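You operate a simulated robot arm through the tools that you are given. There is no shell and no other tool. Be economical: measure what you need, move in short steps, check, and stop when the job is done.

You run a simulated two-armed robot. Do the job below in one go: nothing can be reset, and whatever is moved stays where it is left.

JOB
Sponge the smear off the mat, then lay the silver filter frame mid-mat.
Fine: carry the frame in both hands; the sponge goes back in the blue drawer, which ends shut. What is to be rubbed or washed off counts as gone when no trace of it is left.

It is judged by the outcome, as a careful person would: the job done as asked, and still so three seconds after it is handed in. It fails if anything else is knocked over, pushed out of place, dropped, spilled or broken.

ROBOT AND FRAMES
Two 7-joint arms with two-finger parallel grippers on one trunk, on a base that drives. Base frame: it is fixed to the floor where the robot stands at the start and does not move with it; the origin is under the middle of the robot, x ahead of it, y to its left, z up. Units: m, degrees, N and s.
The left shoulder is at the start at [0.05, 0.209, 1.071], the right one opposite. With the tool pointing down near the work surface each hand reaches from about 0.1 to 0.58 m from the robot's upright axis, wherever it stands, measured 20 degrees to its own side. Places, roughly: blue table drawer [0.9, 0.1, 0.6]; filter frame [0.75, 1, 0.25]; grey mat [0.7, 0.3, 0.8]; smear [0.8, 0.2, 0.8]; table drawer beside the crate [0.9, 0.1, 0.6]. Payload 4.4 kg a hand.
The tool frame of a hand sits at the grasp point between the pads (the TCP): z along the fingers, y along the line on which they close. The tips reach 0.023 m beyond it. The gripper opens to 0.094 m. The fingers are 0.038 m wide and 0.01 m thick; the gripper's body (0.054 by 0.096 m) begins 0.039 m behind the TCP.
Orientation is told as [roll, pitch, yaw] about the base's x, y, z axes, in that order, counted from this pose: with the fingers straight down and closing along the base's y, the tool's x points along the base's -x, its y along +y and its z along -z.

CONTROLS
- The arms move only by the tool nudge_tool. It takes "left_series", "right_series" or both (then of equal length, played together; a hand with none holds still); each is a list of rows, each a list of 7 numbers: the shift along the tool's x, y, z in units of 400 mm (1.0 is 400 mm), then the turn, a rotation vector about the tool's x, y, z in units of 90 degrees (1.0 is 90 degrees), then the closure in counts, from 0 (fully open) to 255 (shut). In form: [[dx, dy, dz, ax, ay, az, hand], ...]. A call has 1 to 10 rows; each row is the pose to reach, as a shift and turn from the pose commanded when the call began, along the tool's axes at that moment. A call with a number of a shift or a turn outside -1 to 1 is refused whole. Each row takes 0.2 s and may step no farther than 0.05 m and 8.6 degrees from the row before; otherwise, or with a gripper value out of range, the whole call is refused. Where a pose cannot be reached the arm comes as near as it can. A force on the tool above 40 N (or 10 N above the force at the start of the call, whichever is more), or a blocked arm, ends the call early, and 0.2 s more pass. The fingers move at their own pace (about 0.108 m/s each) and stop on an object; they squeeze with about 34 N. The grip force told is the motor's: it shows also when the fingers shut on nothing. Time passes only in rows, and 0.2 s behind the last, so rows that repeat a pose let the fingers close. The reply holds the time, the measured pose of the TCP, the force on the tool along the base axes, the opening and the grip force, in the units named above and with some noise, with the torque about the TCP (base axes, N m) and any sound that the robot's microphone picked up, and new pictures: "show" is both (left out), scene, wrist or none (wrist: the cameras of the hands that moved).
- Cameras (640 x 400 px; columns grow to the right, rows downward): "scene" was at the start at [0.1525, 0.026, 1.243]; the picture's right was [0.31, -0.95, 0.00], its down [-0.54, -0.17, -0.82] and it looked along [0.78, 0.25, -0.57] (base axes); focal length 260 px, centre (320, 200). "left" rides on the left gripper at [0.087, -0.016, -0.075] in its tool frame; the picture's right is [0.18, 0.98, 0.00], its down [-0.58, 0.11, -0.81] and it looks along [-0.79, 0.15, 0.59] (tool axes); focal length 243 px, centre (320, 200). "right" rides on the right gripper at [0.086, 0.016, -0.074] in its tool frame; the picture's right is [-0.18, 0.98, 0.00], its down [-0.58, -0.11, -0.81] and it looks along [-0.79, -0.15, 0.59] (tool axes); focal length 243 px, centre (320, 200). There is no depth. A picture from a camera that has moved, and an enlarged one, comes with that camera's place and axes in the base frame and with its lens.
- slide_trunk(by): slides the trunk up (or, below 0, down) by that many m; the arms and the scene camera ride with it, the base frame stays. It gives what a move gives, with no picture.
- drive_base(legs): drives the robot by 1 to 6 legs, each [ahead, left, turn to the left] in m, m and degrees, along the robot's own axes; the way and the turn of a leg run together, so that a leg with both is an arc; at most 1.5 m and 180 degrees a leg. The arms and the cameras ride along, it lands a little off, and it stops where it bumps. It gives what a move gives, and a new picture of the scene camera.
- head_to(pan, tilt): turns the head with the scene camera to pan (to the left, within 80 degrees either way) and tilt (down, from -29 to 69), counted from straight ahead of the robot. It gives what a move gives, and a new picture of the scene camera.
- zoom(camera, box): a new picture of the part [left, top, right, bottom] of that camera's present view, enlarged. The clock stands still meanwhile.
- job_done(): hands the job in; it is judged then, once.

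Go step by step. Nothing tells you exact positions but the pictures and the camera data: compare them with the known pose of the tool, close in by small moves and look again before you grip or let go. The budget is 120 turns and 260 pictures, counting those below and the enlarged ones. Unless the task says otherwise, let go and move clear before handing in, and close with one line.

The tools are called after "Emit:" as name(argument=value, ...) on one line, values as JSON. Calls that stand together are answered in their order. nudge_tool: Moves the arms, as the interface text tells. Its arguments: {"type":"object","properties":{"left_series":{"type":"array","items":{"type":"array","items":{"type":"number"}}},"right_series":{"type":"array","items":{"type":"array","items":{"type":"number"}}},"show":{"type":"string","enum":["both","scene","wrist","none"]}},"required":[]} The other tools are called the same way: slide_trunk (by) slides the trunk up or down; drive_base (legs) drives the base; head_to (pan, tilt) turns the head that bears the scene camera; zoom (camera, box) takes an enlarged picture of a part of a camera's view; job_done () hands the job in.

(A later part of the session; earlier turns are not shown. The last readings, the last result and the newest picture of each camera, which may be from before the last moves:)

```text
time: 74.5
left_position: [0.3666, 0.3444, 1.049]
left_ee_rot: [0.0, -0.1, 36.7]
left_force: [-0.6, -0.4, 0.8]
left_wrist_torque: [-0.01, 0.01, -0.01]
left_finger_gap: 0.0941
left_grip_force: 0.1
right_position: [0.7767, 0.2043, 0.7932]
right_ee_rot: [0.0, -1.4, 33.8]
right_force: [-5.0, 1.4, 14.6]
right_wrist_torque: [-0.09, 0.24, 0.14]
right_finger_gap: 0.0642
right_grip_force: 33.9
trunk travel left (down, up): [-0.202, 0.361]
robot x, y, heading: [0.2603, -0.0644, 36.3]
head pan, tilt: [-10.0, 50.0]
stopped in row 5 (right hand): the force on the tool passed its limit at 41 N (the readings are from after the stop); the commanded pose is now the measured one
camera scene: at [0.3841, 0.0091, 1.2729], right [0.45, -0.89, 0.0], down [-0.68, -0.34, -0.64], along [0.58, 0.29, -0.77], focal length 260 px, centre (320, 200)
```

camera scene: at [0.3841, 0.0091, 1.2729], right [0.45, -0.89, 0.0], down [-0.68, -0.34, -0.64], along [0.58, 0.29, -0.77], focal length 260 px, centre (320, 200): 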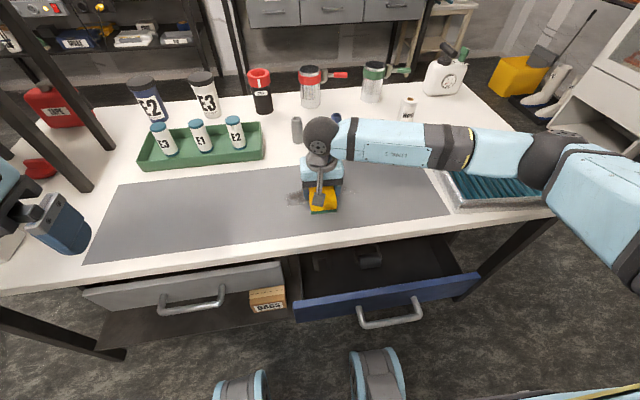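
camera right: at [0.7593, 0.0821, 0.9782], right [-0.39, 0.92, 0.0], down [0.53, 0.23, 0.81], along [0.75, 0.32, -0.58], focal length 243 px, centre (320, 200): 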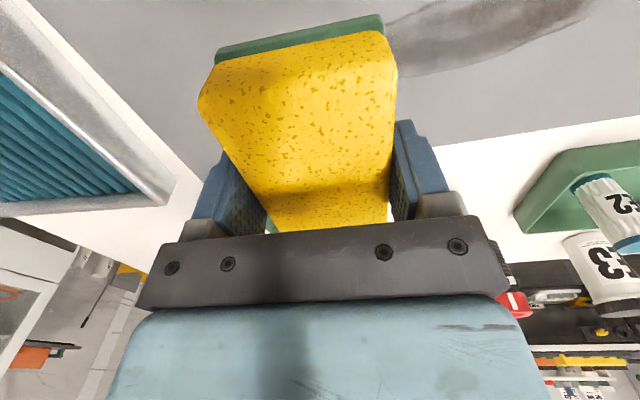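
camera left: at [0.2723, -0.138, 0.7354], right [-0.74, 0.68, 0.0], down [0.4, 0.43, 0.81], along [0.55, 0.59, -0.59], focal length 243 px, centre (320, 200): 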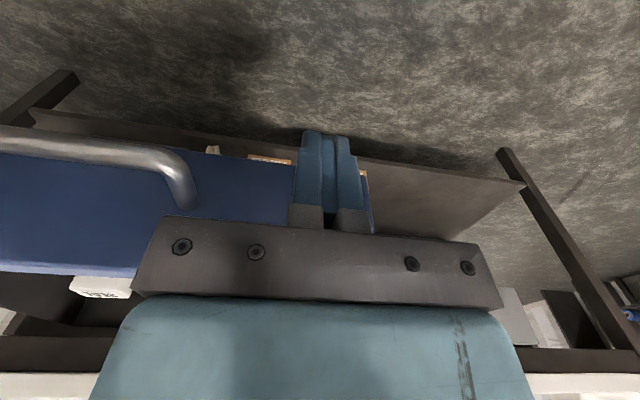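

The stroked part is clean. I'll continue left with slightly less pressure.

Emit:
nudge_tool(right_series=[[0.002, 0.04, -0.001, 0, 0, 0, 255], [0.004, 0.08, -0.001, 0, 0, 0, 255], [0.006, 0.12, -0.001, 0, 0, 0, 255], [0.008, 0.16, -0.001, 0, 0, 0, 255], [0.01, 0.2, -0.001, 0, 0, 0, 255], [0.012, 0.24, -0.001, 0, 0, 0, 255], [0.014, 0.28, -0.001, 0, 0, 0, 255]], show="none")

Emit:
nudge_tool(right_series=[[0.0, -0.05, -0.001, 0, 0, 0, 255], [0.0, -0.1, -0.001, 0, 0, 0, 255], [0.0, -0.15, -0.001, 0, 0, 0, 255], [0.0, -0.2, -0.001, 0, 0, 0, 255], [0.0, -0.25, -0.001, 0, 0, 0, 255], [0.0, -0.3, -0.001, 0, 0, 0, 255], [0, -0.35, -0.001, 0, 0, 0, 255], [0, -0.4, -0.001, 0, 0, 0, 255]], show="scene")

Emit:
zoom(camera="scene", box=[250, 150, 430, 250])

```text
time: 76.1
left_position: [0.3673, 0.3428, 1.0502]
left_ee_rot: [0.1, -0.1, 36.6]
left_force: [-0.2, -0.5, -0.8]
left_wrist_torque: [-0.01, 0.02, 0.02]
left_finger_gap: 0.094
left_grip_force: 0.0
right_position: [0.7097, 0.2931, 0.792]
right_ee_rot: [0.0, -1.5, 33.6]
right_force: [4.7, -5.6, 24.1]
right_wrist_torque: [-0.26, 0.01, 0.08]
right_finger_gap: 0.0641
right_grip_force: 34.2
trunk travel left (down, up): [-0.202, 0.361]
robot x, y, heading: [0.2643, -0.0664, 36.5]
head pan, tilt: [-10.0, 50.0]
```

```text
time: 77.9
left_position: [0.367, 0.3443, 1.0498]
left_ee_rot: [0.1, 0.0, 36.7]
left_force: [0.0, 0.4, -0.5]
left_wrist_torque: [-0.02, 0.0, 0.02]
left_finger_gap: 0.094
left_grip_force: 0.0
right_position: [0.7974, 0.1597, 0.7927]
right_ee_rot: [-0.2, -1.0, 33.7]
right_force: [-0.1, -1.6, 2.9]
right_wrist_torque: [0.13, -0.09, -0.03]
right_finger_gap: 0.0641
right_grip_force: 34.4
trunk travel left (down, up): [-0.202, 0.361]
robot x, y, heading: [0.2625, -0.0654, 36.7]
head pan, tilt: [-10.0, 50.0]
camera scene: at [0.3857, 0.0087, 1.273], right [0.45, -0.89, 0.0], down [-0.68, -0.34, -0.64], along [0.57, 0.29, -0.77], focal length 260 px, centre (320, 200)
```

scene: 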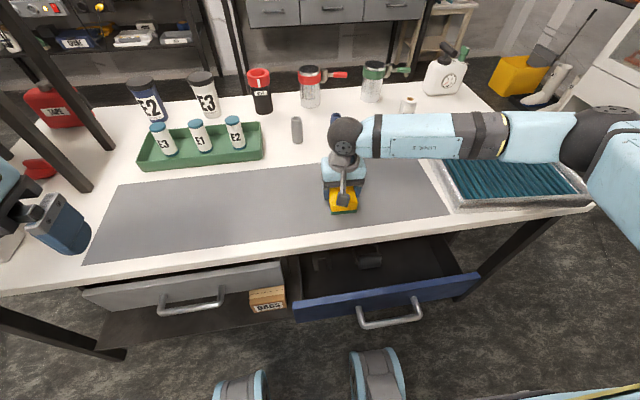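

```text
3.56 times, centred on (340, 200) of scene
camera zoom: at [0.3857, 0.0087, 1.273], right [0.45, -0.89, 0.0], down [-0.68, -0.34, -0.64], along [0.57, 0.29, -0.77], focal length 925 px, centre (249, 200)
```

zoom: 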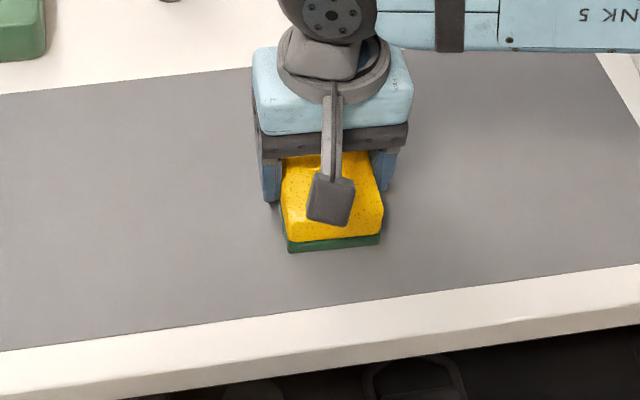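

The smear looks gone. I'll lift the sponge and check the mat where it was hidden.

Emit:
nudge_tool(right_series=[[0, 0, -0.1, 0, 0, 0, 255], [0, 0, -0.2, 0, 0, 0, 255], [0, -0.1, -0.28, 0, 0, 0, 255], [0.05, -0.2, -0.33, 0, 0, 0, 255], [0.12, -0.3, -0.33, 0, 0, 0, 255], [0.2, -0.38, -0.33, 0, 0, 0, 255]], show="none")

Emit:
zoom(camera="scene", box=[230, 130, 430, 250])

```text
refused: row 3 steps farther than a row can; nothing moved
```

```text
3.20 times, centred on (330, 190) of scene
camera zoom: at [0.3857, 0.0087, 1.273], right [0.45, -0.89, 0.0], down [-0.68, -0.34, -0.64], along [0.57, 0.29, -0.77], focal length 832 px, centre (288, 232)
```

zoom: 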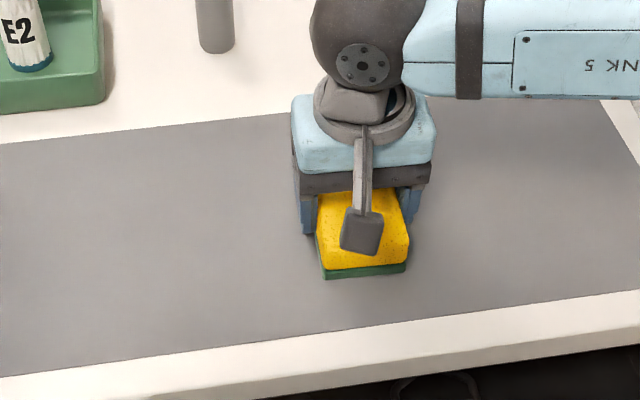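

Emit:
nudge_tool(right_series=[[0, 0, -0.1, 0, 0, 0, 255], [0, 0, -0.2, 0, 0, 0, 255], [0, -0.07, -0.28, 0, 0, 0, 255], [0.05, -0.16, -0.31, 0, 0, 0, 255], [0.1, -0.26, -0.31, 0, 0, 0, 255], [0.15, -0.36, -0.31, 0, 0, 0, 255]], show="none")

Emit:
zoom(camera="scene", box=[230, 130, 430, 250])

```text
time: 79.3
left_position: [0.3687, 0.3433, 1.05]
left_ee_rot: [0.1, 0.0, 36.7]
left_force: [-0.2, 0.7, 0.0]
left_wrist_torque: [0.01, 0.02, 0.02]
left_finger_gap: 0.094
left_grip_force: 0.0
right_position: [0.8271, 0.0017, 0.9166]
right_ee_rot: [-0.2, -1.2, 33.7]
right_force: [-0.2, -0.6, 0.3]
right_wrist_torque: [0.02, -0.01, -0.06]
right_finger_gap: 0.0641
right_grip_force: 34.3
trunk travel left (down, up): [-0.202, 0.361]
robot x, y, heading: [0.2639, -0.0662, 36.5]
head pan, tilt: [-10.0, 50.0]
```

```text
3.20 times, centred on (330, 190) of scene
camera zoom: at [0.3857, 0.0079, 1.2733], right [0.45, -0.89, 0.0], down [-0.68, -0.34, -0.64], along [0.57, 0.29, -0.77], focal length 832 px, centre (288, 232)
```

zoom: 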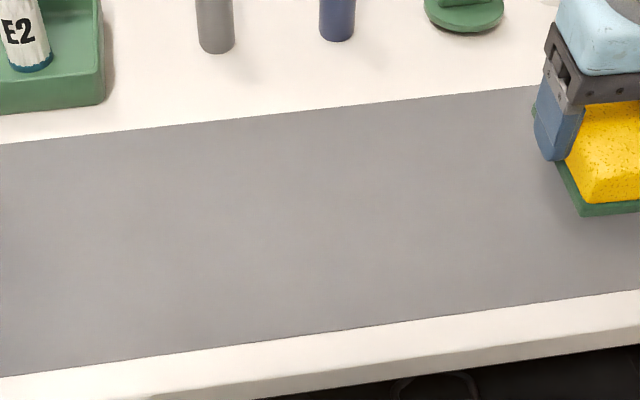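

The mat is clean. Now I'll reposition in front of the drawer and turn the left hand so it can take the handle bar from above.

Emit:
drive_base(legs=[[-0.08, -0.15, 0]])

Emit:
nudge_tool(left_series=[[0, -0.04, 0, 0, 0, 0.095, 140], [0, -0.08, 0, 0, 0, 0.19, 140], [0, -0.12, 0, 0, 0, 0.285, 140], [0, -0.16, 0, 0, 0, 0.38, 140], [0, -0.2, 0, 0, 0, 0.475, 140], [0, -0.24, 0, 0, 0, 0.57, 140], [0, -0.28, 0, 0, 0, 0.665, 140], [0, -0.32, 0, 0, 0, 0.76, 140], [0, -0.36, 0, 0, 0, 0.855, 140], [0, -0.4, 0, 0, 0, 0.95, 140]], show="both")

```text
time: 81.3
left_position: [0.3941, 0.1718, 1.0492]
left_ee_rot: [0.1, 0.0, 36.8]
left_force: [-0.6, -0.7, -1.0]
left_wrist_torque: [0.01, 0.0, -0.01]
left_finger_gap: 0.0942
left_grip_force: 0.1
right_position: [0.8541, -0.1693, 0.9166]
right_ee_rot: [-0.1, -1.2, 33.7]
right_force: [0.3, -0.4, 0.0]
right_wrist_torque: [0.0, -0.03, -0.02]
right_finger_gap: 0.064
right_grip_force: 34.2
trunk travel left (down, up): [-0.202, 0.361]
robot x, y, heading: [0.2848, -0.2365, 36.7]
head pan, tilt: [-10.0, 50.0]
camera scene: at [0.4126, -0.1636, 1.2731], right [0.45, -0.89, 0.0], down [-0.68, -0.34, -0.64], along [0.57, 0.29, -0.77], focal length 260 px, centre (320, 200)
```

scene: 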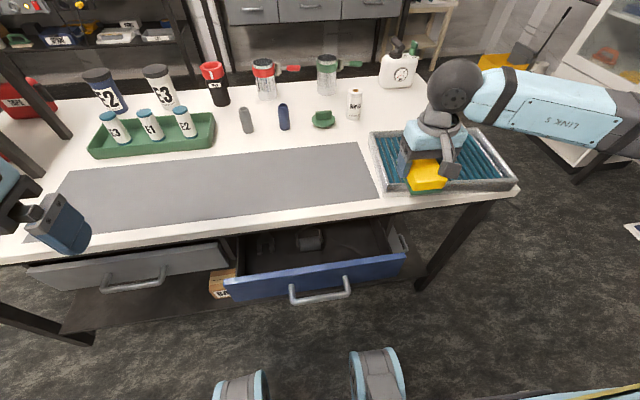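

```text
time: 83.5
left_position: [0.4892, 0.044, 1.0498]
left_ee_rot: [0.0, 0.1, -48.9]
left_force: [0.0, 0.4, 0.3]
left_wrist_torque: [0.04, -0.03, 0.0]
left_finger_gap: 0.0423
left_grip_force: 0.0
right_position: [0.8538, -0.169, 0.9151]
right_ee_rot: [-0.1, -1.2, 33.8]
right_force: [0.6, 0.1, -0.1]
right_wrist_torque: [0.01, 0.0, 0.05]
right_finger_gap: 0.064
right_grip_force: 34.2
trunk travel left (down, up): [-0.202, 0.361]
robot x, y, heading: [0.2868, -0.236, 36.7]
head pan, tilt: [-10.0, 50.0]
camera scene: at [0.413, -0.1636, 1.2731], right [0.45, -0.89, 0.0], down [-0.68, -0.34, -0.64], along [0.57, 0.29, -0.77], focal length 260 px, centre (320, 200)
camera left: at [0.4197, 0.0975, 1.1233], right [0.62, 0.79, 0.0], down [0.47, -0.37, 0.81], along [0.63, -0.5, -0.59], focal length 243 px, centre (320, 200)
```

scene: 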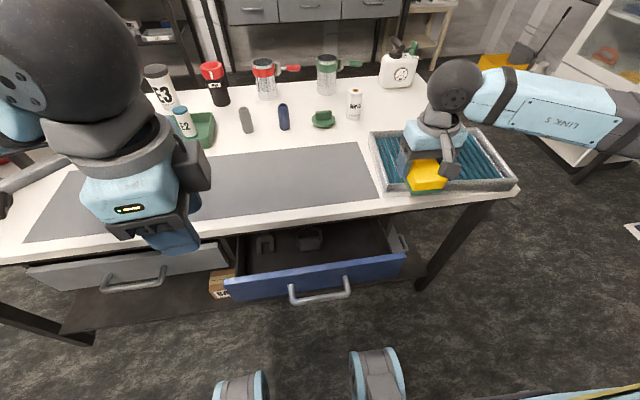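
left: 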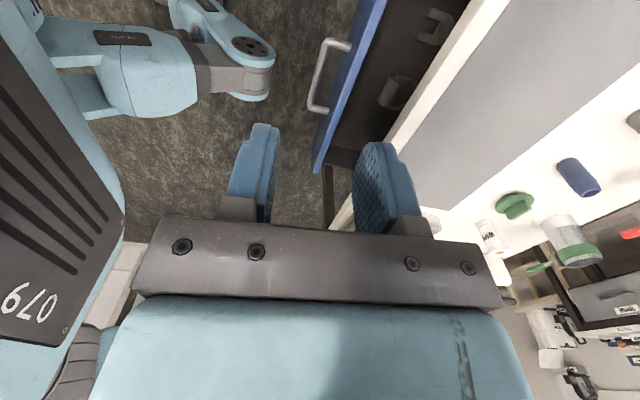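

In both views the bar lies at n≈0.459, z≈0.638, s 0.34–0.47. I'll square the left hand to it and descend partway over its left portion.

Emit:
nudge_tool(left_series=[[-0.1, 0.025, 0, 0, 0, 0.03, 140], [-0.2, 0.05, 0, 0, 0, 0.053, 140], [-0.307, 0.074, 0, 0, 0, 0.053, 140], [-0.307, 0.074, 0.12, 0, 0, 0.053, 140], [-0.307, 0.074, 0.24, 0, 0, 0.053, 140], [-0.307, 0.074, 0.36, 0, 0, 0.053, 140], [-0.307, 0.074, 0.48, 0, 0, 0.053, 140], [-0.307, 0.074, 0.6, 0, 0, 0.053, 140], [-0.307, 0.074, 0.72, 0, 0, 0.053, 140], [-0.307, 0.074, 0.8, 0, 0, 0.053, 140]], show="both")

```text
time: 85.7
left_position: [0.5978, -0.0289, 0.7273]
left_ee_rot: [0.0, 0.0, -53.5]
left_force: [-0.2, 0.4, 0.4]
left_wrist_torque: [-0.01, 0.02, 0.0]
left_finger_gap: 0.0423
left_grip_force: 0.0
right_position: [0.853, -0.1687, 0.917]
right_ee_rot: [-0.2, -1.1, 33.7]
right_force: [-0.3, -0.3, -0.2]
right_wrist_torque: [0.0, -0.03, -0.02]
right_finger_gap: 0.0641
right_grip_force: 33.7
trunk travel left (down, up): [-0.202, 0.361]
robot x, y, heading: [0.288, -0.2367, 36.4]
head pan, tilt: [-10.0, 50.0]
camera scene: at [0.4125, -0.1631, 1.2732], right [0.45, -0.89, 0.0], down [-0.68, -0.34, -0.64], along [0.57, 0.29, -0.77], focal length 260 px, centre (320, 200)
camera left: at [0.5318, 0.0302, 0.8007], right [0.68, 0.73, 0.0], down [0.43, -0.4, 0.81], along [0.59, -0.55, -0.59], focal length 243 px, centre (320, 200)
```

scene: 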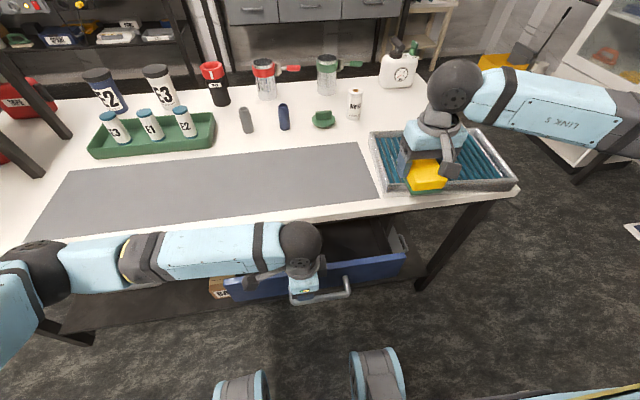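
left: 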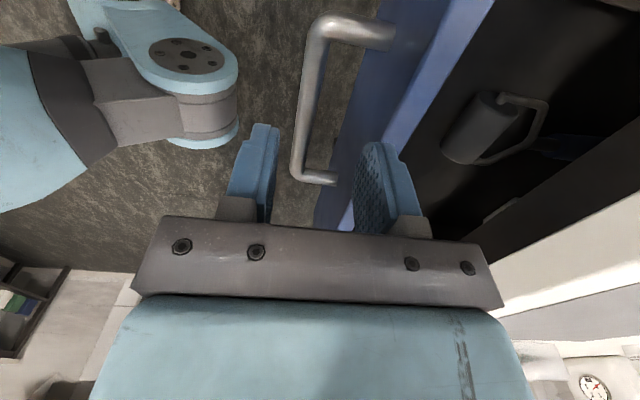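

The bar sits right between the fingers. I'll narrow the opening slightly, descend over the bar and grip it.

Emit:
nudge_tool(left_series=[[0, -0.014, 0.06, 0, 0, 0, 163], [0, -0.014, 0.12, 0, 0, 0, 163], [0, -0.014, 0.17, 0, 0, 0, 163], [0, -0.014, 0.2, 0, 0, 0, 163], [0, -0.014, 0.2, 0, 0, 0, 255], [0, -0.014, 0.2, 0, 0, 0, 255], [0, -0.014, 0.2, 0, 0, 0, 255]], show="wrist")

```text
time: 87.3
left_position: [0.5884, -0.0333, 0.649]
left_ee_rot: [0.1, 0.0, -53.7]
left_force: [-4.7, 3.5, 5.5]
left_wrist_torque: [0.03, 0.1, -1.83]
left_finger_gap: 0.0158
left_grip_force: 45.5
right_position: [0.8534, -0.1677, 0.9163]
right_ee_rot: [-0.2, -1.2, 33.8]
right_force: [-0.1, -0.2, -1.1]
right_wrist_torque: [0.02, 0.0, -0.01]
right_finger_gap: 0.0641
right_grip_force: 34.0
trunk travel left (down, up): [-0.202, 0.361]
robot x, y, heading: [0.2865, -0.238, 36.8]
head pan, tilt: [-10.0, 50.0]
camera left: at [0.523, 0.0263, 0.7221], right [0.68, 0.73, 0.0], down [0.43, -0.4, 0.81], along [0.59, -0.55, -0.59], focal length 243 px, centre (320, 200)
```

left: 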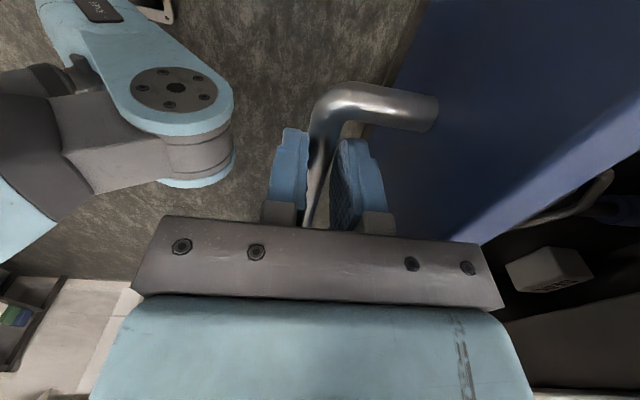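

The handle is gripped at 15.8 mm. I'll pull the drawer open with a 0.11 m base move plus an arm pull.

Emit:
drive_base(legs=[[-0.11, 0, 0]])

Emit:
nudge_tool(left_series=[[0, -0.05, 0, 0, 0, 0, 255], [0, -0.1, 0, 0, 0, 0, 255], [0, -0.15, 0, 0, 0, 0, 255], [0, -0.2, 0, 0, 0, 0, 255]], show="scene")

```text
time: 88.5
left_position: [0.4989, -0.0978, 0.6487]
left_ee_rot: [0.1, 0.1, -53.6]
left_force: [-18.5, 26.9, 15.5]
left_wrist_torque: [1.24, 0.76, -1.67]
left_finger_gap: 0.0157
left_grip_force: 44.5
right_position: [0.7641, -0.2353, 0.9176]
right_ee_rot: [-0.3, -1.4, 33.5]
right_force: [-0.2, 0.1, -0.4]
right_wrist_torque: [0.01, 0.0, 0.03]
right_finger_gap: 0.064
right_grip_force: 33.7
trunk travel left (down, up): [-0.202, 0.361]
robot x, y, heading: [0.2002, -0.3022, 36.4]
head pan, tilt: [-10.0, 50.0]
camera scene: at [0.322, -0.2285, 1.2734], right [0.45, -0.89, 0.0], down [-0.68, -0.34, -0.64], along [0.58, 0.29, -0.77], focal length 260 px, centre (320, 200)
```

scene: 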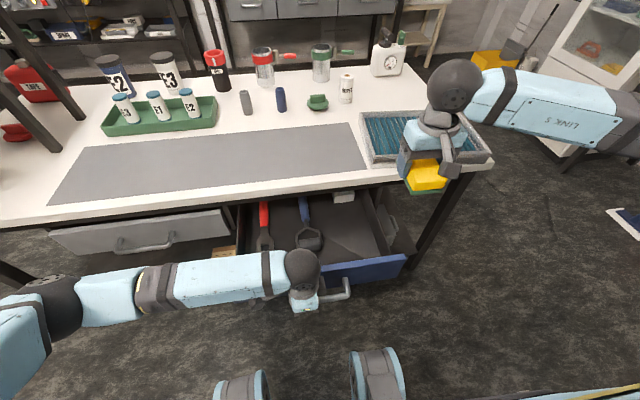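

```text
time: 89.5
left_position: [0.4351, -0.1452, 0.6488]
left_ee_rot: [0.0, 0.3, -53.6]
left_force: [-20.1, 26.6, 24.4]
left_wrist_torque: [1.12, 0.68, -1.73]
left_finger_gap: 0.0158
left_grip_force: 45.2
right_position: [0.7645, -0.2345, 0.9174]
right_ee_rot: [-0.3, -1.2, 33.7]
right_force: [0.3, -0.6, -0.6]
right_wrist_torque: [0.0, 0.03, -0.04]
right_finger_gap: 0.0643
right_grip_force: 33.7
trunk travel left (down, up): [-0.202, 0.361]
robot x, y, heading: [0.202, -0.3044, 36.6]
head pan, tilt: [-10.0, 50.0]
camera scene: at [0.3219, -0.2283, 1.2736], right [0.45, -0.89, 0.0], down [-0.68, -0.34, -0.64], along [0.58, 0.29, -0.77], focal length 260 px, centre (320, 200)
```

scene: 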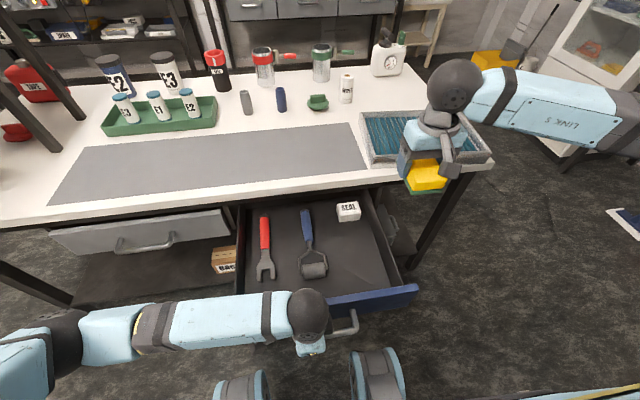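

The drawer is back to its earlier opening, so the sponge's original place is again near [0.705, -0.163]. I'll move the sponge above it and lower it.

Emit:
nudge_tool(right_series=[[0.01, 0.1, 0, 0, 0, 0, 255], [0.024, 0.2, 0, 0, 0, 0, 255], [0.024, 0.23, 0.1, 0, 0, 0, 255], [0.024, 0.23, 0.22, 0, 0, 0, 255], [0.024, 0.23, 0.34, 0, 0, 0, 255], [0.024, 0.23, 0.46, 0, 0, 0, 255], [0.024, 0.23, 0.56, 0, 0, 0, 255]], show="both")

```text
time: 91.1
left_position: [0.4355, -0.1439, 0.6486]
left_ee_rot: [0.1, 0.4, -53.6]
left_force: [-19.0, 27.2, 23.4]
left_wrist_torque: [0.84, 0.69, -1.73]
left_finger_gap: 0.0158
left_grip_force: 44.7
right_position: [0.7085, -0.1651, 0.6905]
right_ee_rot: [-0.3, -1.3, 33.6]
right_force: [-0.3, 0.1, -0.2]
right_wrist_torque: [-0.03, -0.01, 0.05]
right_finger_gap: 0.064
right_grip_force: 33.7
trunk travel left (down, up): [-0.202, 0.361]
robot x, y, heading: [0.1978, -0.3049, 36.3]
head pan, tilt: [-10.0, 50.0]
camera scene: at [0.3223, -0.2282, 1.2733], right [0.45, -0.89, 0.0], down [-0.68, -0.34, -0.64], along [0.58, 0.29, -0.77], focal length 260 px, centre (320, 200)
camera right: at [0.6264, -0.2005, 0.7643], right [-0.39, 0.92, 0.0], down [0.53, 0.22, 0.82], along [0.75, 0.32, -0.57], focal length 243 px, centre (320, 200)
```

scene: 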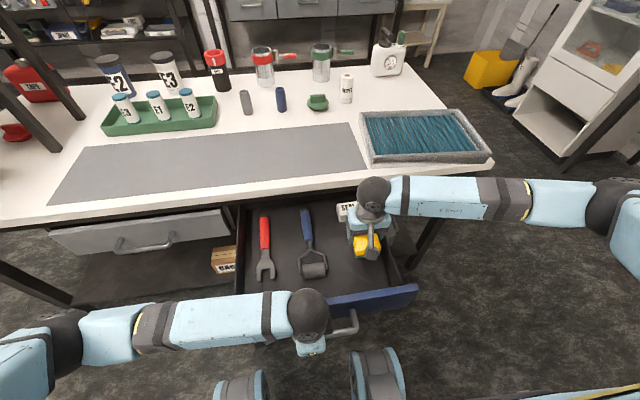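
right: 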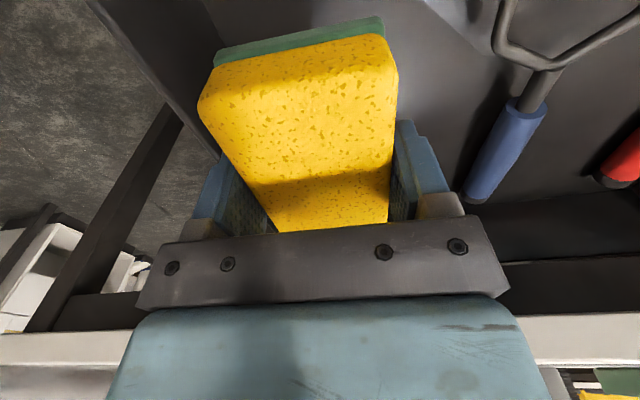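

The sponge is over its old spot, clear of the other tools. I'll lower it to the drawer floor, release, and rise.

Emit:
nudge_tool(right_series=[[0, 0, 0.09, 0, 0, 0, 255], [0, 0, 0.16, 0, 0, 0, 255], [0, 0, 0.176, 0, 0, 0, 255], [0, 0, 0.176, 0, 0, 0, 0], [0, 0, 0.176, 0, 0, 0, 0], [0, 0, 0.1, 0, 0, 0, 0], [0, 0, 0, 0, 0, 0, 0], [0, 0, -0.12, 0, 0, 0, 0], [0, 0, -0.24, 0, 0, 0, 0], [0, 0, -0.36, 0, 0, 0, 0]], show="both")

```text
time: 93.3
left_position: [0.4362, -0.1457, 0.6477]
left_ee_rot: [0.1, 0.3, -53.7]
left_force: [-20.1, 26.4, 18.3]
left_wrist_torque: [0.65, 0.31, -1.68]
left_finger_gap: 0.0162
left_grip_force: 44.5
right_position: [0.7084, -0.1657, 0.8363]
right_ee_rot: [-0.2, -1.2, 33.6]
right_force: [0.4, 0.4, -0.3]
right_wrist_torque: [-0.02, -0.01, 0.01]
right_finger_gap: 0.0942
right_grip_force: 0.1
trunk travel left (down, up): [-0.202, 0.361]
robot x, y, heading: [0.1956, -0.3035, 36.7]
head pan, tilt: [-10.0, 50.0]
camera scene: at [0.3223, -0.2282, 1.2732], right [0.45, -0.89, 0.0], down [-0.68, -0.34, -0.64], along [0.58, 0.29, -0.77], focal length 260 px, centre (320, 200)
camera right: at [0.6264, -0.2002, 0.9104], right [-0.39, 0.92, 0.0], down [0.53, 0.23, 0.82], along [0.75, 0.32, -0.57], focal length 243 px, centre (320, 200)
```

scene: 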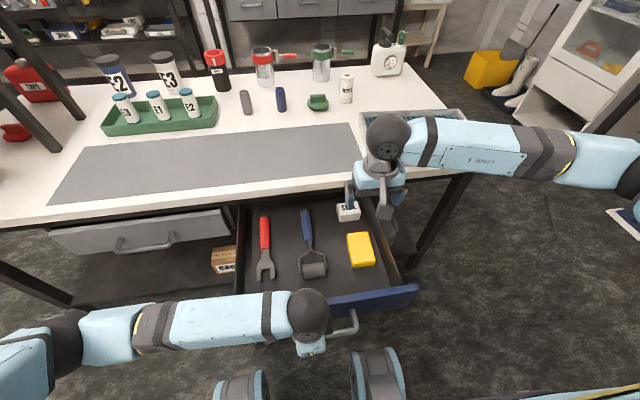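
right: 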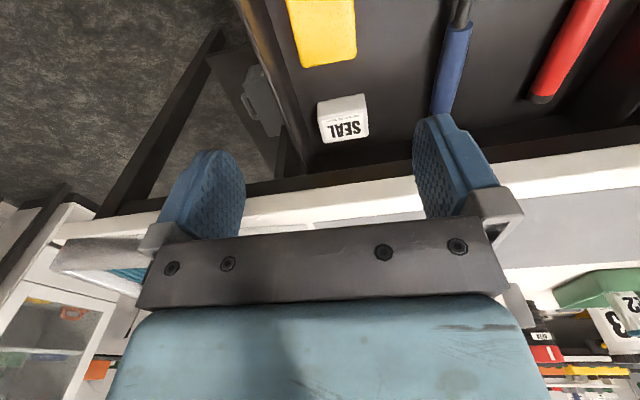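

The sponge is back in place. I'll raise the right hand well clear and push the drawer in by driving forward with the handle still held.

Emit:
nudge_tool(right_series=[[0, 0, -0.12, 0, 0, 0, 0], [0, 0, -0.24, 0, 0, 0, 0], [0, 0, -0.36, 0, 0, 0, 0]], show="none")

Emit:
drive_base(legs=[[0.2, 0, 0]])

```text
time: 94.1
left_position: [0.4362, -0.1437, 0.6483]
left_ee_rot: [0.0, 0.2, -53.6]
left_force: [-19.3, 25.4, 16.9]
left_wrist_torque: [0.61, 0.3, -1.55]
left_finger_gap: 0.0157
left_grip_force: 45.4
right_position: [0.7072, -0.1622, 0.9833]
right_ee_rot: [-0.3, -1.2, 33.5]
right_force: [-0.6, -0.4, 0.7]
right_wrist_torque: [0.01, 0.0, -0.01]
right_finger_gap: 0.0941
right_grip_force: 0.0
trunk travel left (down, up): [-0.202, 0.361]
robot x, y, heading: [0.1988, -0.3038, 36.6]
head pan, tilt: [-10.0, 50.0]
```

```text
time: 95.7
left_position: [0.5943, -0.03, 0.6481]
left_ee_rot: [-0.1, 0.0, -53.5]
left_force: [23.2, -34.4, -11.3]
left_wrist_torque: [-1.02, -0.67, -1.72]
left_finger_gap: 0.0163
left_grip_force: 45.1
right_position: [0.8685, -0.0436, 0.9804]
right_ee_rot: [0.0, -1.1, 33.8]
right_force: [1.0, -0.6, -0.1]
right_wrist_torque: [0.02, 0.0, -0.03]
right_finger_gap: 0.0942
right_grip_force: 0.0
trunk travel left (down, up): [-0.202, 0.361]
robot x, y, heading: [0.3594, -0.1848, 36.9]
head pan, tilt: [-10.0, 50.0]
camera scene: at [0.4836, -0.1124, 1.2728], right [0.45, -0.89, 0.0], down [-0.68, -0.35, -0.64], along [0.57, 0.29, -0.77], focal length 260 px, centre (320, 200)
```

scene: 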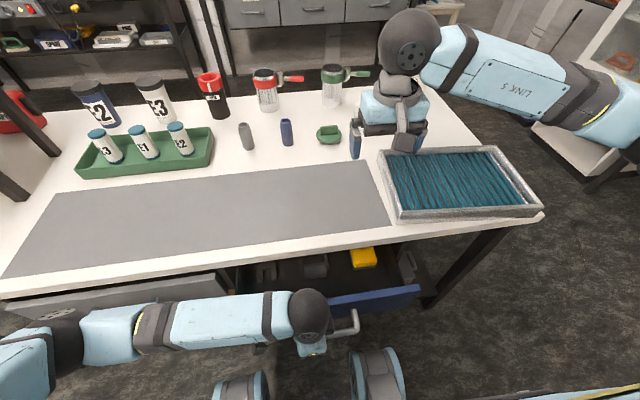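

The drawer is about 9 cm from its earlier position. I'll release the handle, lift the left hand, and turn it back so that it can push the bar from the front.

Emit:
nudge_tool(left_series=[[0, 0, 0, 0, 0, 0, 163], [0, 0, 0, 0, 0, 0, 163], [0, 0, -0.1, 0, 0, 0, 163], [0, 0, -0.2, 0, 0, 0, 163], [0, -0.05, -0.3, 0, 0, 0, 163], [0, -0.12, -0.35, 0, 0, 0, 255]], show="none")

Emit:
nudge_tool(left_series=[[0, 0, 0, 0, 0, -0.095, 255], [0, 0, 0, 0, 0, -0.19, 255], [0, 0, 0, 0, 0, -0.285, 255], [0, 0, 0, 0, 0, -0.38, 255], [0, 0, 0, 0, 0, -0.475, 255], [0, 0, 0, 0, 0, -0.57, 255], [0, 0, 0, 0, 0, -0.665, 255], [0, 0, 0, 0, 0, -0.76, 255], [0, 0, 0, 0, 0, -0.855, 255], [0, 0, 0, 0, 0, -0.95, 255]], show="scene")

```text
time: 97.1
left_position: [0.5555, -0.0579, 0.786]
left_ee_rot: [0.0, -0.1, -53.4]
left_force: [-0.5, -0.9, -0.7]
left_wrist_torque: [0.04, 0.0, 0.0]
left_finger_gap: 0.0
left_grip_force: 34.2
right_position: [0.8666, -0.0436, 0.9831]
right_ee_rot: [-0.2, -1.3, 33.9]
right_force: [0.5, -0.7, 0.3]
right_wrist_torque: [0.0, -0.01, 0.04]
right_finger_gap: 0.094
right_grip_force: 0.0
trunk travel left (down, up): [-0.202, 0.361]
robot x, y, heading: [0.3588, -0.1853, 36.6]
head pan, tilt: [-10.0, 50.0]
```

```text
time: 99.3
left_position: [0.5548, -0.0559, 0.7884]
left_ee_rot: [0.0, 0.0, 32.3]
left_force: [8.3, 19.2, -0.5]
left_wrist_torque: [-1.63, 0.71, -1.31]
left_finger_gap: 0.0001
left_grip_force: 33.9
right_position: [0.8659, -0.0423, 0.983]
right_ee_rot: [-0.3, -1.2, 33.9]
right_force: [0.1, -0.5, 0.3]
right_wrist_torque: [0.0, 0.01, 0.01]
right_finger_gap: 0.0938
right_grip_force: 0.0
trunk travel left (down, up): [-0.202, 0.361]
robot x, y, heading: [0.3563, -0.1848, 37.0]
head pan, tilt: [-10.0, 50.0]
camera scene: at [0.4816, -0.1112, 1.2731], right [0.45, -0.89, 0.0], down [-0.68, -0.35, -0.64], along [0.57, 0.29, -0.77], focal length 260 px, centre (320, 200)
```

scene: 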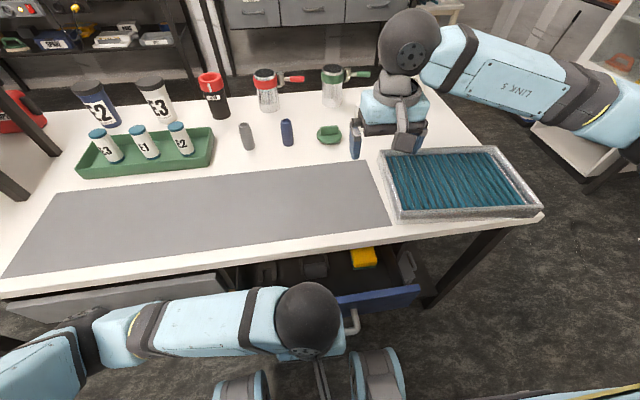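

The rotated left hand is touching my own torso. I'll move it forward a little, then back the base away for room.

Emit:
nudge_tool(left_series=[[-0.05, 0, 0, 0, 0, 0, 255], [-0.1, 0, 0, 0, 0, 0, 255]], show="none")

Emit:
drive_base(legs=[[-0.22, 0, 0]])

Emit:
nudge_tool(left_series=[[-0.06, 0, 0.06, 0, 0, -0.04, 255], [-0.12, 0, 0.12, 0, 0, -0.04, 255], [-0.18, 0, 0.18, 0, 0, -0.04, 255], [-0.22, 0, 0.26, 0, 0, -0.04, 255], [-0.24, 0, 0.35, 0, 0, -0.04, 255]], show="both")

```text
time: 99.9
left_position: [0.5893, -0.036, 0.7895]
left_ee_rot: [0.0, 0.0, 32.2]
left_force: [0.3, 0.4, 0.0]
left_wrist_torque: [-0.01, 0.01, -0.01]
left_finger_gap: 0.0
left_grip_force: 33.7
right_position: [0.8665, -0.043, 0.9811]
right_ee_rot: [-0.2, -1.1, 34.0]
right_force: [-1.0, -0.4, -0.6]
right_wrist_torque: [0.01, 0.0, -0.03]
right_finger_gap: 0.094
right_grip_force: 0.1
trunk travel left (down, up): [-0.202, 0.361]
robot x, y, heading: [0.3584, -0.1856, 37.0]
head pan, tilt: [-10.0, 50.0]
```

```text
time: 101.6
left_position: [0.4185, -0.1632, 0.7891]
left_ee_rot: [-0.1, -0.1, 32.1]
left_force: [0.0, 0.4, 1.3]
left_wrist_torque: [0.02, 0.03, -0.01]
left_finger_gap: 0.0
left_grip_force: 34.1
right_position: [0.6942, -0.1713, 0.982]
right_ee_rot: [-0.2, -1.3, 34.0]
right_force: [-0.9, 1.0, 0.1]
right_wrist_torque: [0.03, 0.01, -0.06]
right_finger_gap: 0.0937
right_grip_force: 0.0
trunk travel left (down, up): [-0.202, 0.361]
robot x, y, heading: [0.1845, -0.312, 36.9]
head pan, tilt: [-10.0, 50.0]
camera scene: at [0.3104, -0.2395, 1.2732], right [0.45, -0.89, 0.0], down [-0.68, -0.35, -0.64], along [0.57, 0.29, -0.77], focal length 260 px, centre (320, 200)
```

scene: 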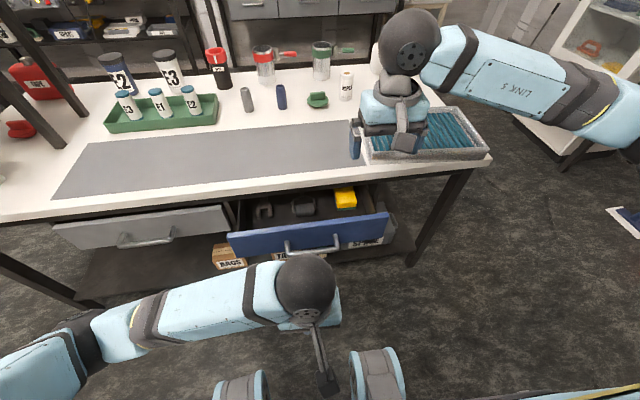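

```text
time: 102.8
left_position: [0.4988, -0.1109, 0.6503]
left_ee_rot: [-0.1, 0.0, 35.7]
left_force: [0.4, -0.1, 0.3]
left_wrist_torque: [0.01, 0.03, 0.0]
left_finger_gap: 0.0
left_grip_force: 33.8
right_position: [0.6958, -0.1709, 0.9814]
right_ee_rot: [-0.2, -1.2, 33.9]
right_force: [-0.2, 0.4, -0.4]
right_wrist_torque: [-0.02, 0.01, -0.02]
right_finger_gap: 0.094
right_grip_force: 0.0
trunk travel left (down, up): [-0.202, 0.361]
robot x, y, heading: [0.1879, -0.3137, 36.6]
head pan, tilt: [-10.0, 50.0]
camera scene: at [0.3111, -0.239, 1.2731], right [0.45, -0.89, 0.0], down [-0.68, -0.35, -0.64], along [0.57, 0.29, -0.77], focal length 260 px, centre (320, 200)
camera left: at [0.4375, -0.1763, 0.7228], right [-0.72, 0.69, 0.0], down [0.41, 0.43, 0.81], along [0.56, 0.58, -0.59], focal length 243 px, centre (320, 200)
```

scene: 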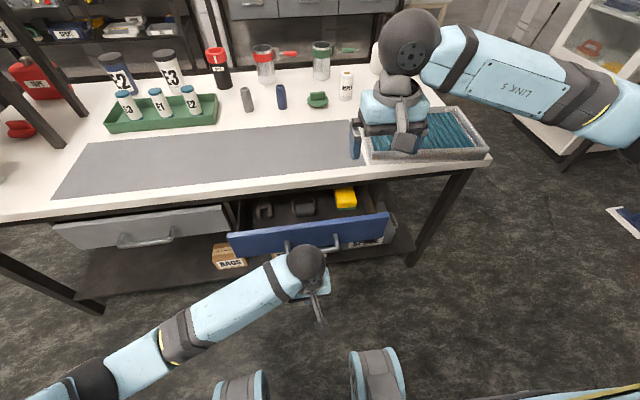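
left: 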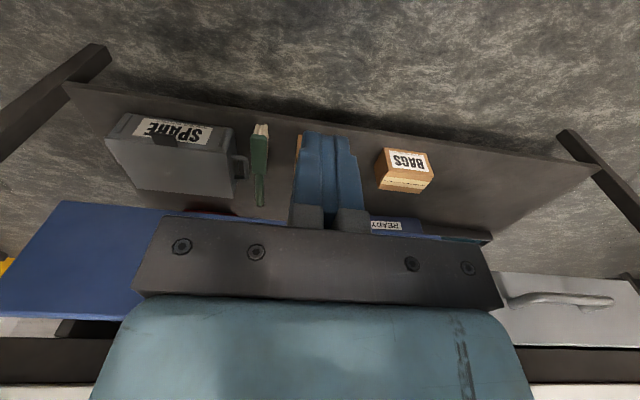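

The left fingers are squarely in front of the bar. I'll tilt them forward so the hand stays clear of the table edge, then push with the base most of the way.

Emit:
nudge_tool(left_series=[[0, 0, 0.01, 0, -0.09, 0, 255], [0, 0, 0.02, 0, -0.18, 0, 255], [0, 0, 0.025, 0, -0.27, 0, 255], [0, 0, 0.025, 0, -0.36, 0, 255], [0, 0, 0.025, 0, -0.4, 0, 255]], show="none")

Emit:
drive_base(legs=[[0.16, 0, 0]])

Emit:
zoom(camera="scene", box=[220, 180, 460, 340])

```text
time: 104.2
left_position: [0.5359, -0.0742, 0.6721]
left_ee_rot: [0.4, -41.7, 36.7]
left_force: [-1.3, 0.1, -0.1]
left_wrist_torque: [-0.01, -0.03, 0.03]
left_finger_gap: 0.0001
left_grip_force: 33.6
right_position: [0.6964, -0.1703, 0.9815]
right_ee_rot: [-0.2, -1.2, 33.9]
right_force: [0.1, 0.7, -0.3]
right_wrist_torque: [0.02, -0.01, 0.0]
right_finger_gap: 0.0941
right_grip_force: 0.0
trunk travel left (down, up): [-0.202, 0.361]
robot x, y, heading: [0.1858, -0.3135, 36.9]
head pan, tilt: [-10.0, 50.0]
stopped in row 5 (left hand): the arm was blocked; the commanded pose is now the measured one
```

```text
time: 105.6
left_position: [0.6676, 0.0201, 0.6712]
left_ee_rot: [0.2, -41.6, 36.5]
left_force: [0.1, -0.3, 0.5]
left_wrist_torque: [0.01, 0.02, -0.01]
left_finger_gap: 0.0
left_grip_force: 34.4
right_position: [0.8277, -0.0752, 0.9813]
right_ee_rot: [-0.2, -1.2, 33.6]
right_force: [0.7, 0.9, -0.5]
right_wrist_torque: [-0.05, 0.06, -0.03]
right_finger_gap: 0.0939
right_grip_force: 0.1
trunk travel left (down, up): [-0.202, 0.361]
robot x, y, heading: [0.3153, -0.2168, 36.6]
head pan, tilt: [-10.0, 50.0]
camera scene: at [0.4423, -0.142, 1.2731], right [0.45, -0.89, 0.0], down [-0.69, -0.34, -0.64], along [0.57, 0.29, -0.77], focal length 260 px, centre (320, 200)
```

scene: 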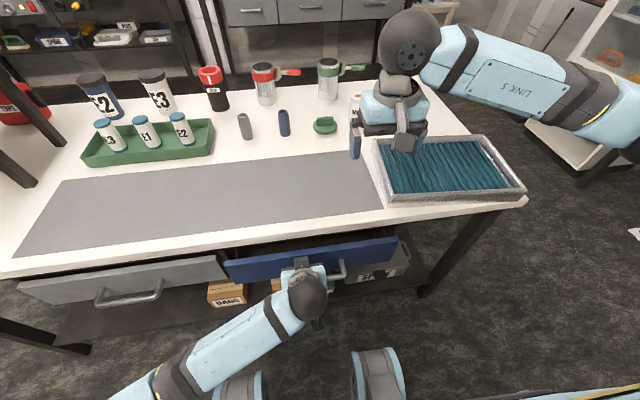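

```text
2.50 times, centred on (340, 260) of scene
camera zoom: at [0.4423, -0.142, 1.2731], right [0.45, -0.89, 0.0], down [-0.69, -0.34, -0.64], along [0.57, 0.29, -0.77], focal length 650 px, centre (270, 50)
```

zoom: 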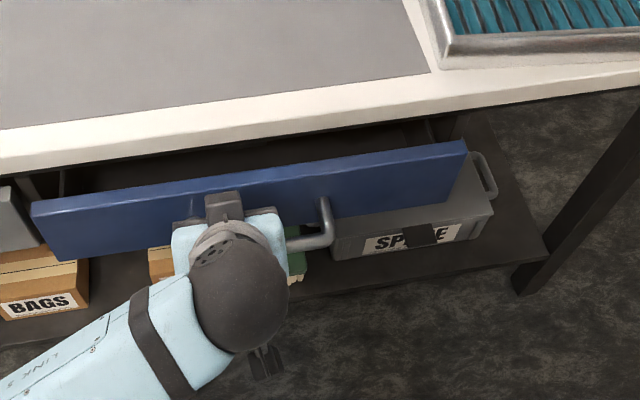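

The drawer is nearly in. I'll finish the push with small arm steps until it resists.

Emit:
nudge_tool(left_series=[[-0.0187, 0, 0.0166, 0, 0, 0, 255], [-0.0374, 0, 0.0332, 0, 0, 0, 255], [-0.056, 0, 0.05, 0, 0, 0, 255], [-0.075, 0, 0.066, 0, 0, 0, 255], [-0.0935, 0, 0.083, 0, 0, 0, 255]], show="scene")

Emit:
zoom(camera="scene", box=[200, 180, 440, 340])

```text
time: 106.4
left_position: [0.6881, 0.0446, 0.6725]
left_ee_rot: [1.0, -41.9, 35.8]
left_force: [-19.9, -12.7, 10.1]
left_wrist_torque: [0.25, -0.05, 0.03]
left_finger_gap: 0.0001
left_grip_force: 34.1
right_position: [0.8249, -0.0771, 0.9832]
right_ee_rot: [-0.2, -1.4, 33.6]
right_force: [-0.7, 0.8, 0.1]
right_wrist_torque: [0.0, 0.0, -0.01]
right_finger_gap: 0.0942
right_grip_force: 0.1
trunk travel left (down, up): [-0.202, 0.361]
robot x, y, heading: [0.3191, -0.218, 36.6]
head pan, tilt: [-10.0, 50.0]
stopped in row 4 (left hand): the force on the tool passed its limit at 53 N (the readings are from after the stop); the commanded pose is now the measured one
camera scene: at [0.4396, -0.1435, 1.2733], right [0.45, -0.89, 0.0], down [-0.68, -0.34, -0.64], along [0.58, 0.29, -0.76], focal length 260 px, centre (320, 200)
```

scene: 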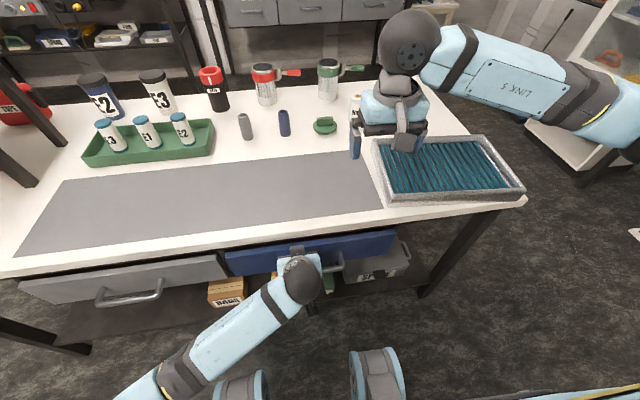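

```text
2.50 times, centred on (320, 260) of scene
camera zoom: at [0.4396, -0.1435, 1.2733], right [0.45, -0.89, 0.0], down [-0.68, -0.34, -0.64], along [0.58, 0.29, -0.76], focal length 650 px, centre (320, 50)
```

zoom: 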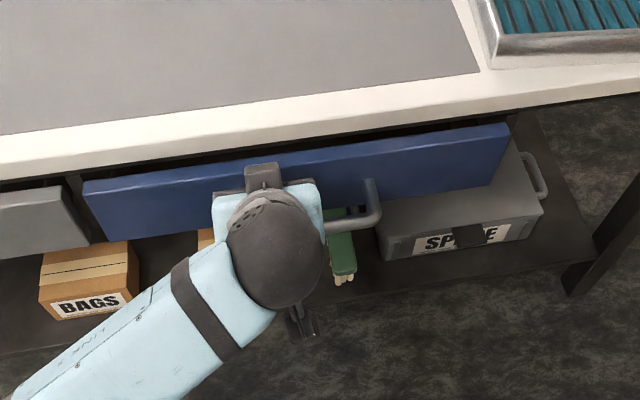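

The push met resistance with the drawer at about its starting position. I'll pull the hand back and look at the drawer closely to see whether it is fully shut.

Emit:
nudge_tool(left_series=[[0.06, 0, -0.06, 0, 0, 0, 255], [0.13, 0, -0.12, 0, 0, 0, 255], [0.2, 0, -0.18, 0, 0, 0, 255], [0.2, 0.1, -0.18, 0, 0, 0, 255], [0.2, 0.2, -0.18, 0, 0, 0, 255], [0.2, 0.3, -0.18, 0, 0, 0, 255]], show="wrist")

Emit:
zoom(camera="scene", box=[0, 180, 460, 380])

```text
time: 106.7
left_position: [0.6872, 0.0448, 0.6723]
left_ee_rot: [1.4, -41.9, 35.4]
left_force: [-15.8, -14.4, 0.8]
left_wrist_torque: [0.19, 0.22, -0.04]
left_finger_gap: 0.0001
left_grip_force: 34.0
right_position: [0.824, -0.0761, 0.9824]
right_ee_rot: [-0.2, -1.3, 33.6]
right_force: [-0.3, 0.9, 0.5]
right_wrist_torque: [-0.03, 0.01, 0.01]
right_finger_gap: 0.0941
right_grip_force: 0.1
trunk travel left (down, up): [-0.202, 0.361]
robot x, y, heading: [0.3169, -0.2175, 36.4]
head pan, tilt: [-10.0, 50.0]
stopped in row 1 (left hand): the force on the tool passed its limit at 93 N (the readings are from after the stop); the commanded pose is now the measured one
camera left: at [0.6042, -0.0365, 0.669], right [-0.69, 0.71, -0.11], down [-0.14, 0.01, 0.99], along [0.71, 0.7, 0.09], focal length 243 px, centre (320, 200)
```

left: 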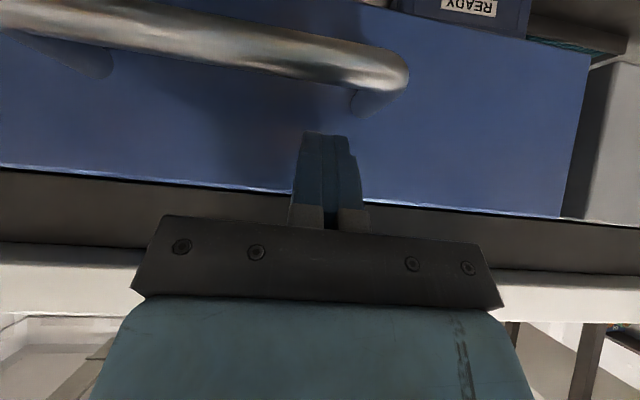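

```text
1.39 times, centred on (230, 280) of scene
camera zoom: at [0.4396, -0.1439, 1.273], right [0.45, -0.89, 0.0], down [-0.68, -0.34, -0.64], along [0.58, 0.29, -0.77], focal length 362 px, centre (445, 89)
```

zoom: 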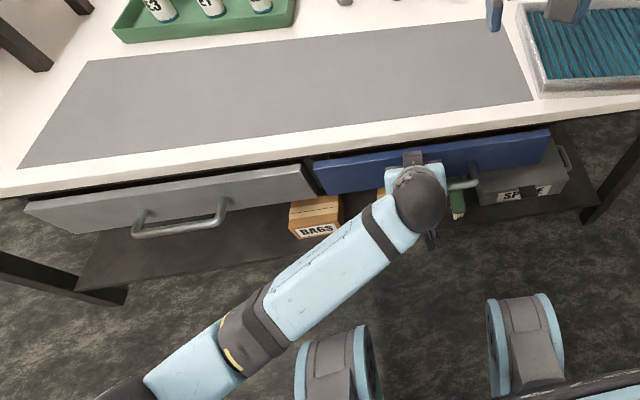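

The hand is pressed against the panel and the retreat was cut short. I'll retry with smaller steps straight back.

Emit:
nudge_tool(left_series=[[0.012, 0, -0.01, 0, 0, 0, 255], [0.03, 0, -0.027, 0, 0, 0, 255]], show="none")

```text
time: 107.0
left_position: [0.6859, 0.0453, 0.6724]
left_ee_rot: [1.4, -41.7, 35.2]
left_force: [-10.3, -10.8, 1.2]
left_wrist_torque: [0.16, 0.11, -0.06]
left_finger_gap: 0.0001
left_grip_force: 34.0
right_position: [0.8247, -0.0783, 0.9811]
right_ee_rot: [-0.3, -1.3, 33.6]
right_force: [-0.6, -1.0, 0.5]
right_wrist_torque: [-0.01, -0.04, -0.01]
right_finger_gap: 0.0942
right_grip_force: 0.0
trunk travel left (down, up): [-0.202, 0.361]
robot x, y, heading: [0.3169, -0.2175, 36.2]
head pan, tilt: [-10.0, 50.0]
stopped in row 1 (left hand): the force on the tool passed its limit at 62 N (the readings are from after the stop); the commanded pose is now the measured one
```

Emit:
nudge_tool(left_series=[[0.01, 0, -0.009, 0, 0, 0, 255]], show="none")

Emit:
nudge_tool(left_series=[[0.02, 0, -0.018, 0, 0, 0, 255], [0.05, 0, -0.045, 0, 0, 0, 255], [0.09, 0, -0.08, 0, 0, 0, 255]], show="both")

```text
time: 107.3
left_position: [0.6868, 0.0436, 0.6722]
left_ee_rot: [1.6, -41.6, 34.8]
left_force: [-10.0, -10.6, 0.7]
left_wrist_torque: [0.1, 0.13, -0.1]
left_finger_gap: 0.0
left_grip_force: 34.2
right_position: [0.8255, -0.0785, 0.9814]
right_ee_rot: [-0.2, -1.3, 33.5]
right_force: [-0.3, 0.0, 0.4]
right_wrist_torque: [-0.05, 0.02, 0.0]
right_finger_gap: 0.0941
right_grip_force: 0.2
trunk travel left (down, up): [-0.202, 0.361]
robot x, y, heading: [0.3203, -0.2154, 36.6]
head pan, tilt: [-10.0, 50.0]
stopped in row 1 (left hand): the force on the tool passed its limit at 63 N (the readings are from after the stop); the commanded pose is now the measured one
```

```text
time: 107.6
left_position: [0.6866, 0.0456, 0.6735]
left_ee_rot: [1.8, -41.5, 34.8]
left_force: [-7.5, -11.2, -0.7]
left_wrist_torque: [0.06, 0.16, -0.1]
left_finger_gap: 0.0001
left_grip_force: 33.9
right_position: [0.8244, -0.0788, 0.9819]
right_ee_rot: [-0.2, -1.3, 33.5]
right_force: [0.3, 0.1, 0.5]
right_wrist_torque: [0.0, 0.01, 0.01]
right_finger_gap: 0.0939
right_grip_force: 0.0
trunk travel left (down, up): [-0.202, 0.361]
robot x, y, heading: [0.3147, -0.2164, 36.5]
head pan, tilt: [-10.0, 50.0]
stopped in row 1 (left hand): the force on the tool passed its limit at 62 N (the readings are from after the stop); the commanded pose is now the measured one
camera scene: at [0.4395, -0.1448, 1.2732], right [0.45, -0.9, 0.0], down [-0.69, -0.34, -0.64], along [0.58, 0.29, -0.77], focal length 260 px, centre (320, 200)
camera left: at [0.603, -0.0352, 0.6703], right [-0.69, 0.72, -0.1], down [-0.13, 0.01, 0.99], along [0.71, 0.7, 0.09], focal length 243 px, centre (320, 200)
```

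scene: 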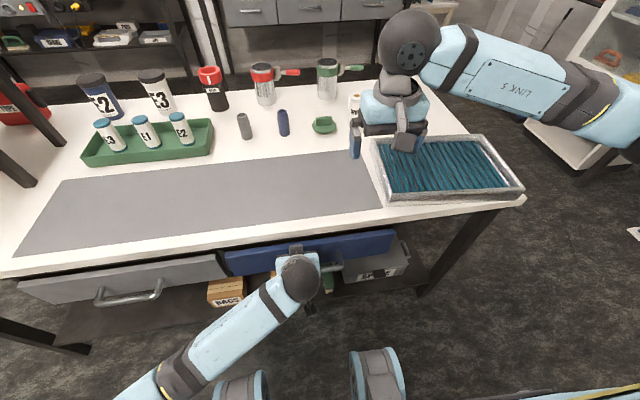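
left: 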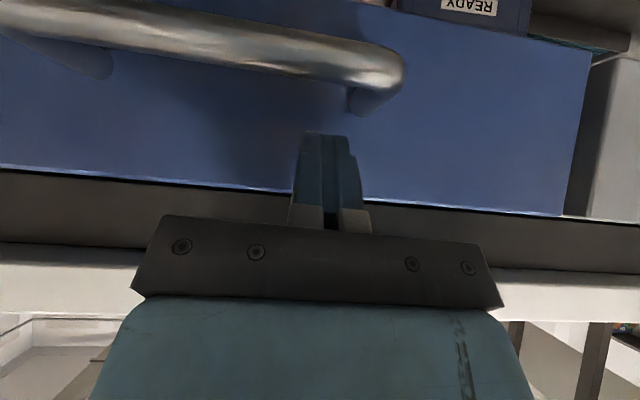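

The fingertip corner is hooked just behind the bar. I'll retract along the finger axis, which goes up and back.

Emit:
nudge_tool(left_series=[[0, 0, -0.02, 0, 0, 0, 255], [0, 0, -0.05, 0, 0, 0, 255], [0.02, 0, -0.1, 0, 0, 0, 255], [0.05, 0, -0.16, 0, 0, 0, 255]], show="none")

```text
time: 108.0
left_position: [0.6852, 0.0471, 0.6756]
left_ee_rot: [2.5, -41.3, 34.2]
left_force: [-8.5, -14.5, -3.8]
left_wrist_torque: [-0.04, 0.18, -0.17]
left_finger_gap: 0.0002
left_grip_force: 34.3
right_position: [0.826, -0.0798, 0.9821]
right_ee_rot: [-0.2, -1.3, 33.4]
right_force: [0.0, 1.1, 1.0]
right_wrist_torque: [-0.01, -0.01, -0.05]
right_finger_gap: 0.0937
right_grip_force: 0.0
trunk travel left (down, up): [-0.202, 0.361]
robot x, y, heading: [0.3138, -0.2178, 36.4]
head pan, tilt: [-10.0, 50.0]
stopped in row 1 (left hand): the force on the tool passed its limit at 83 N (the readings are from after the stop); the commanded pose is now the measured one
```

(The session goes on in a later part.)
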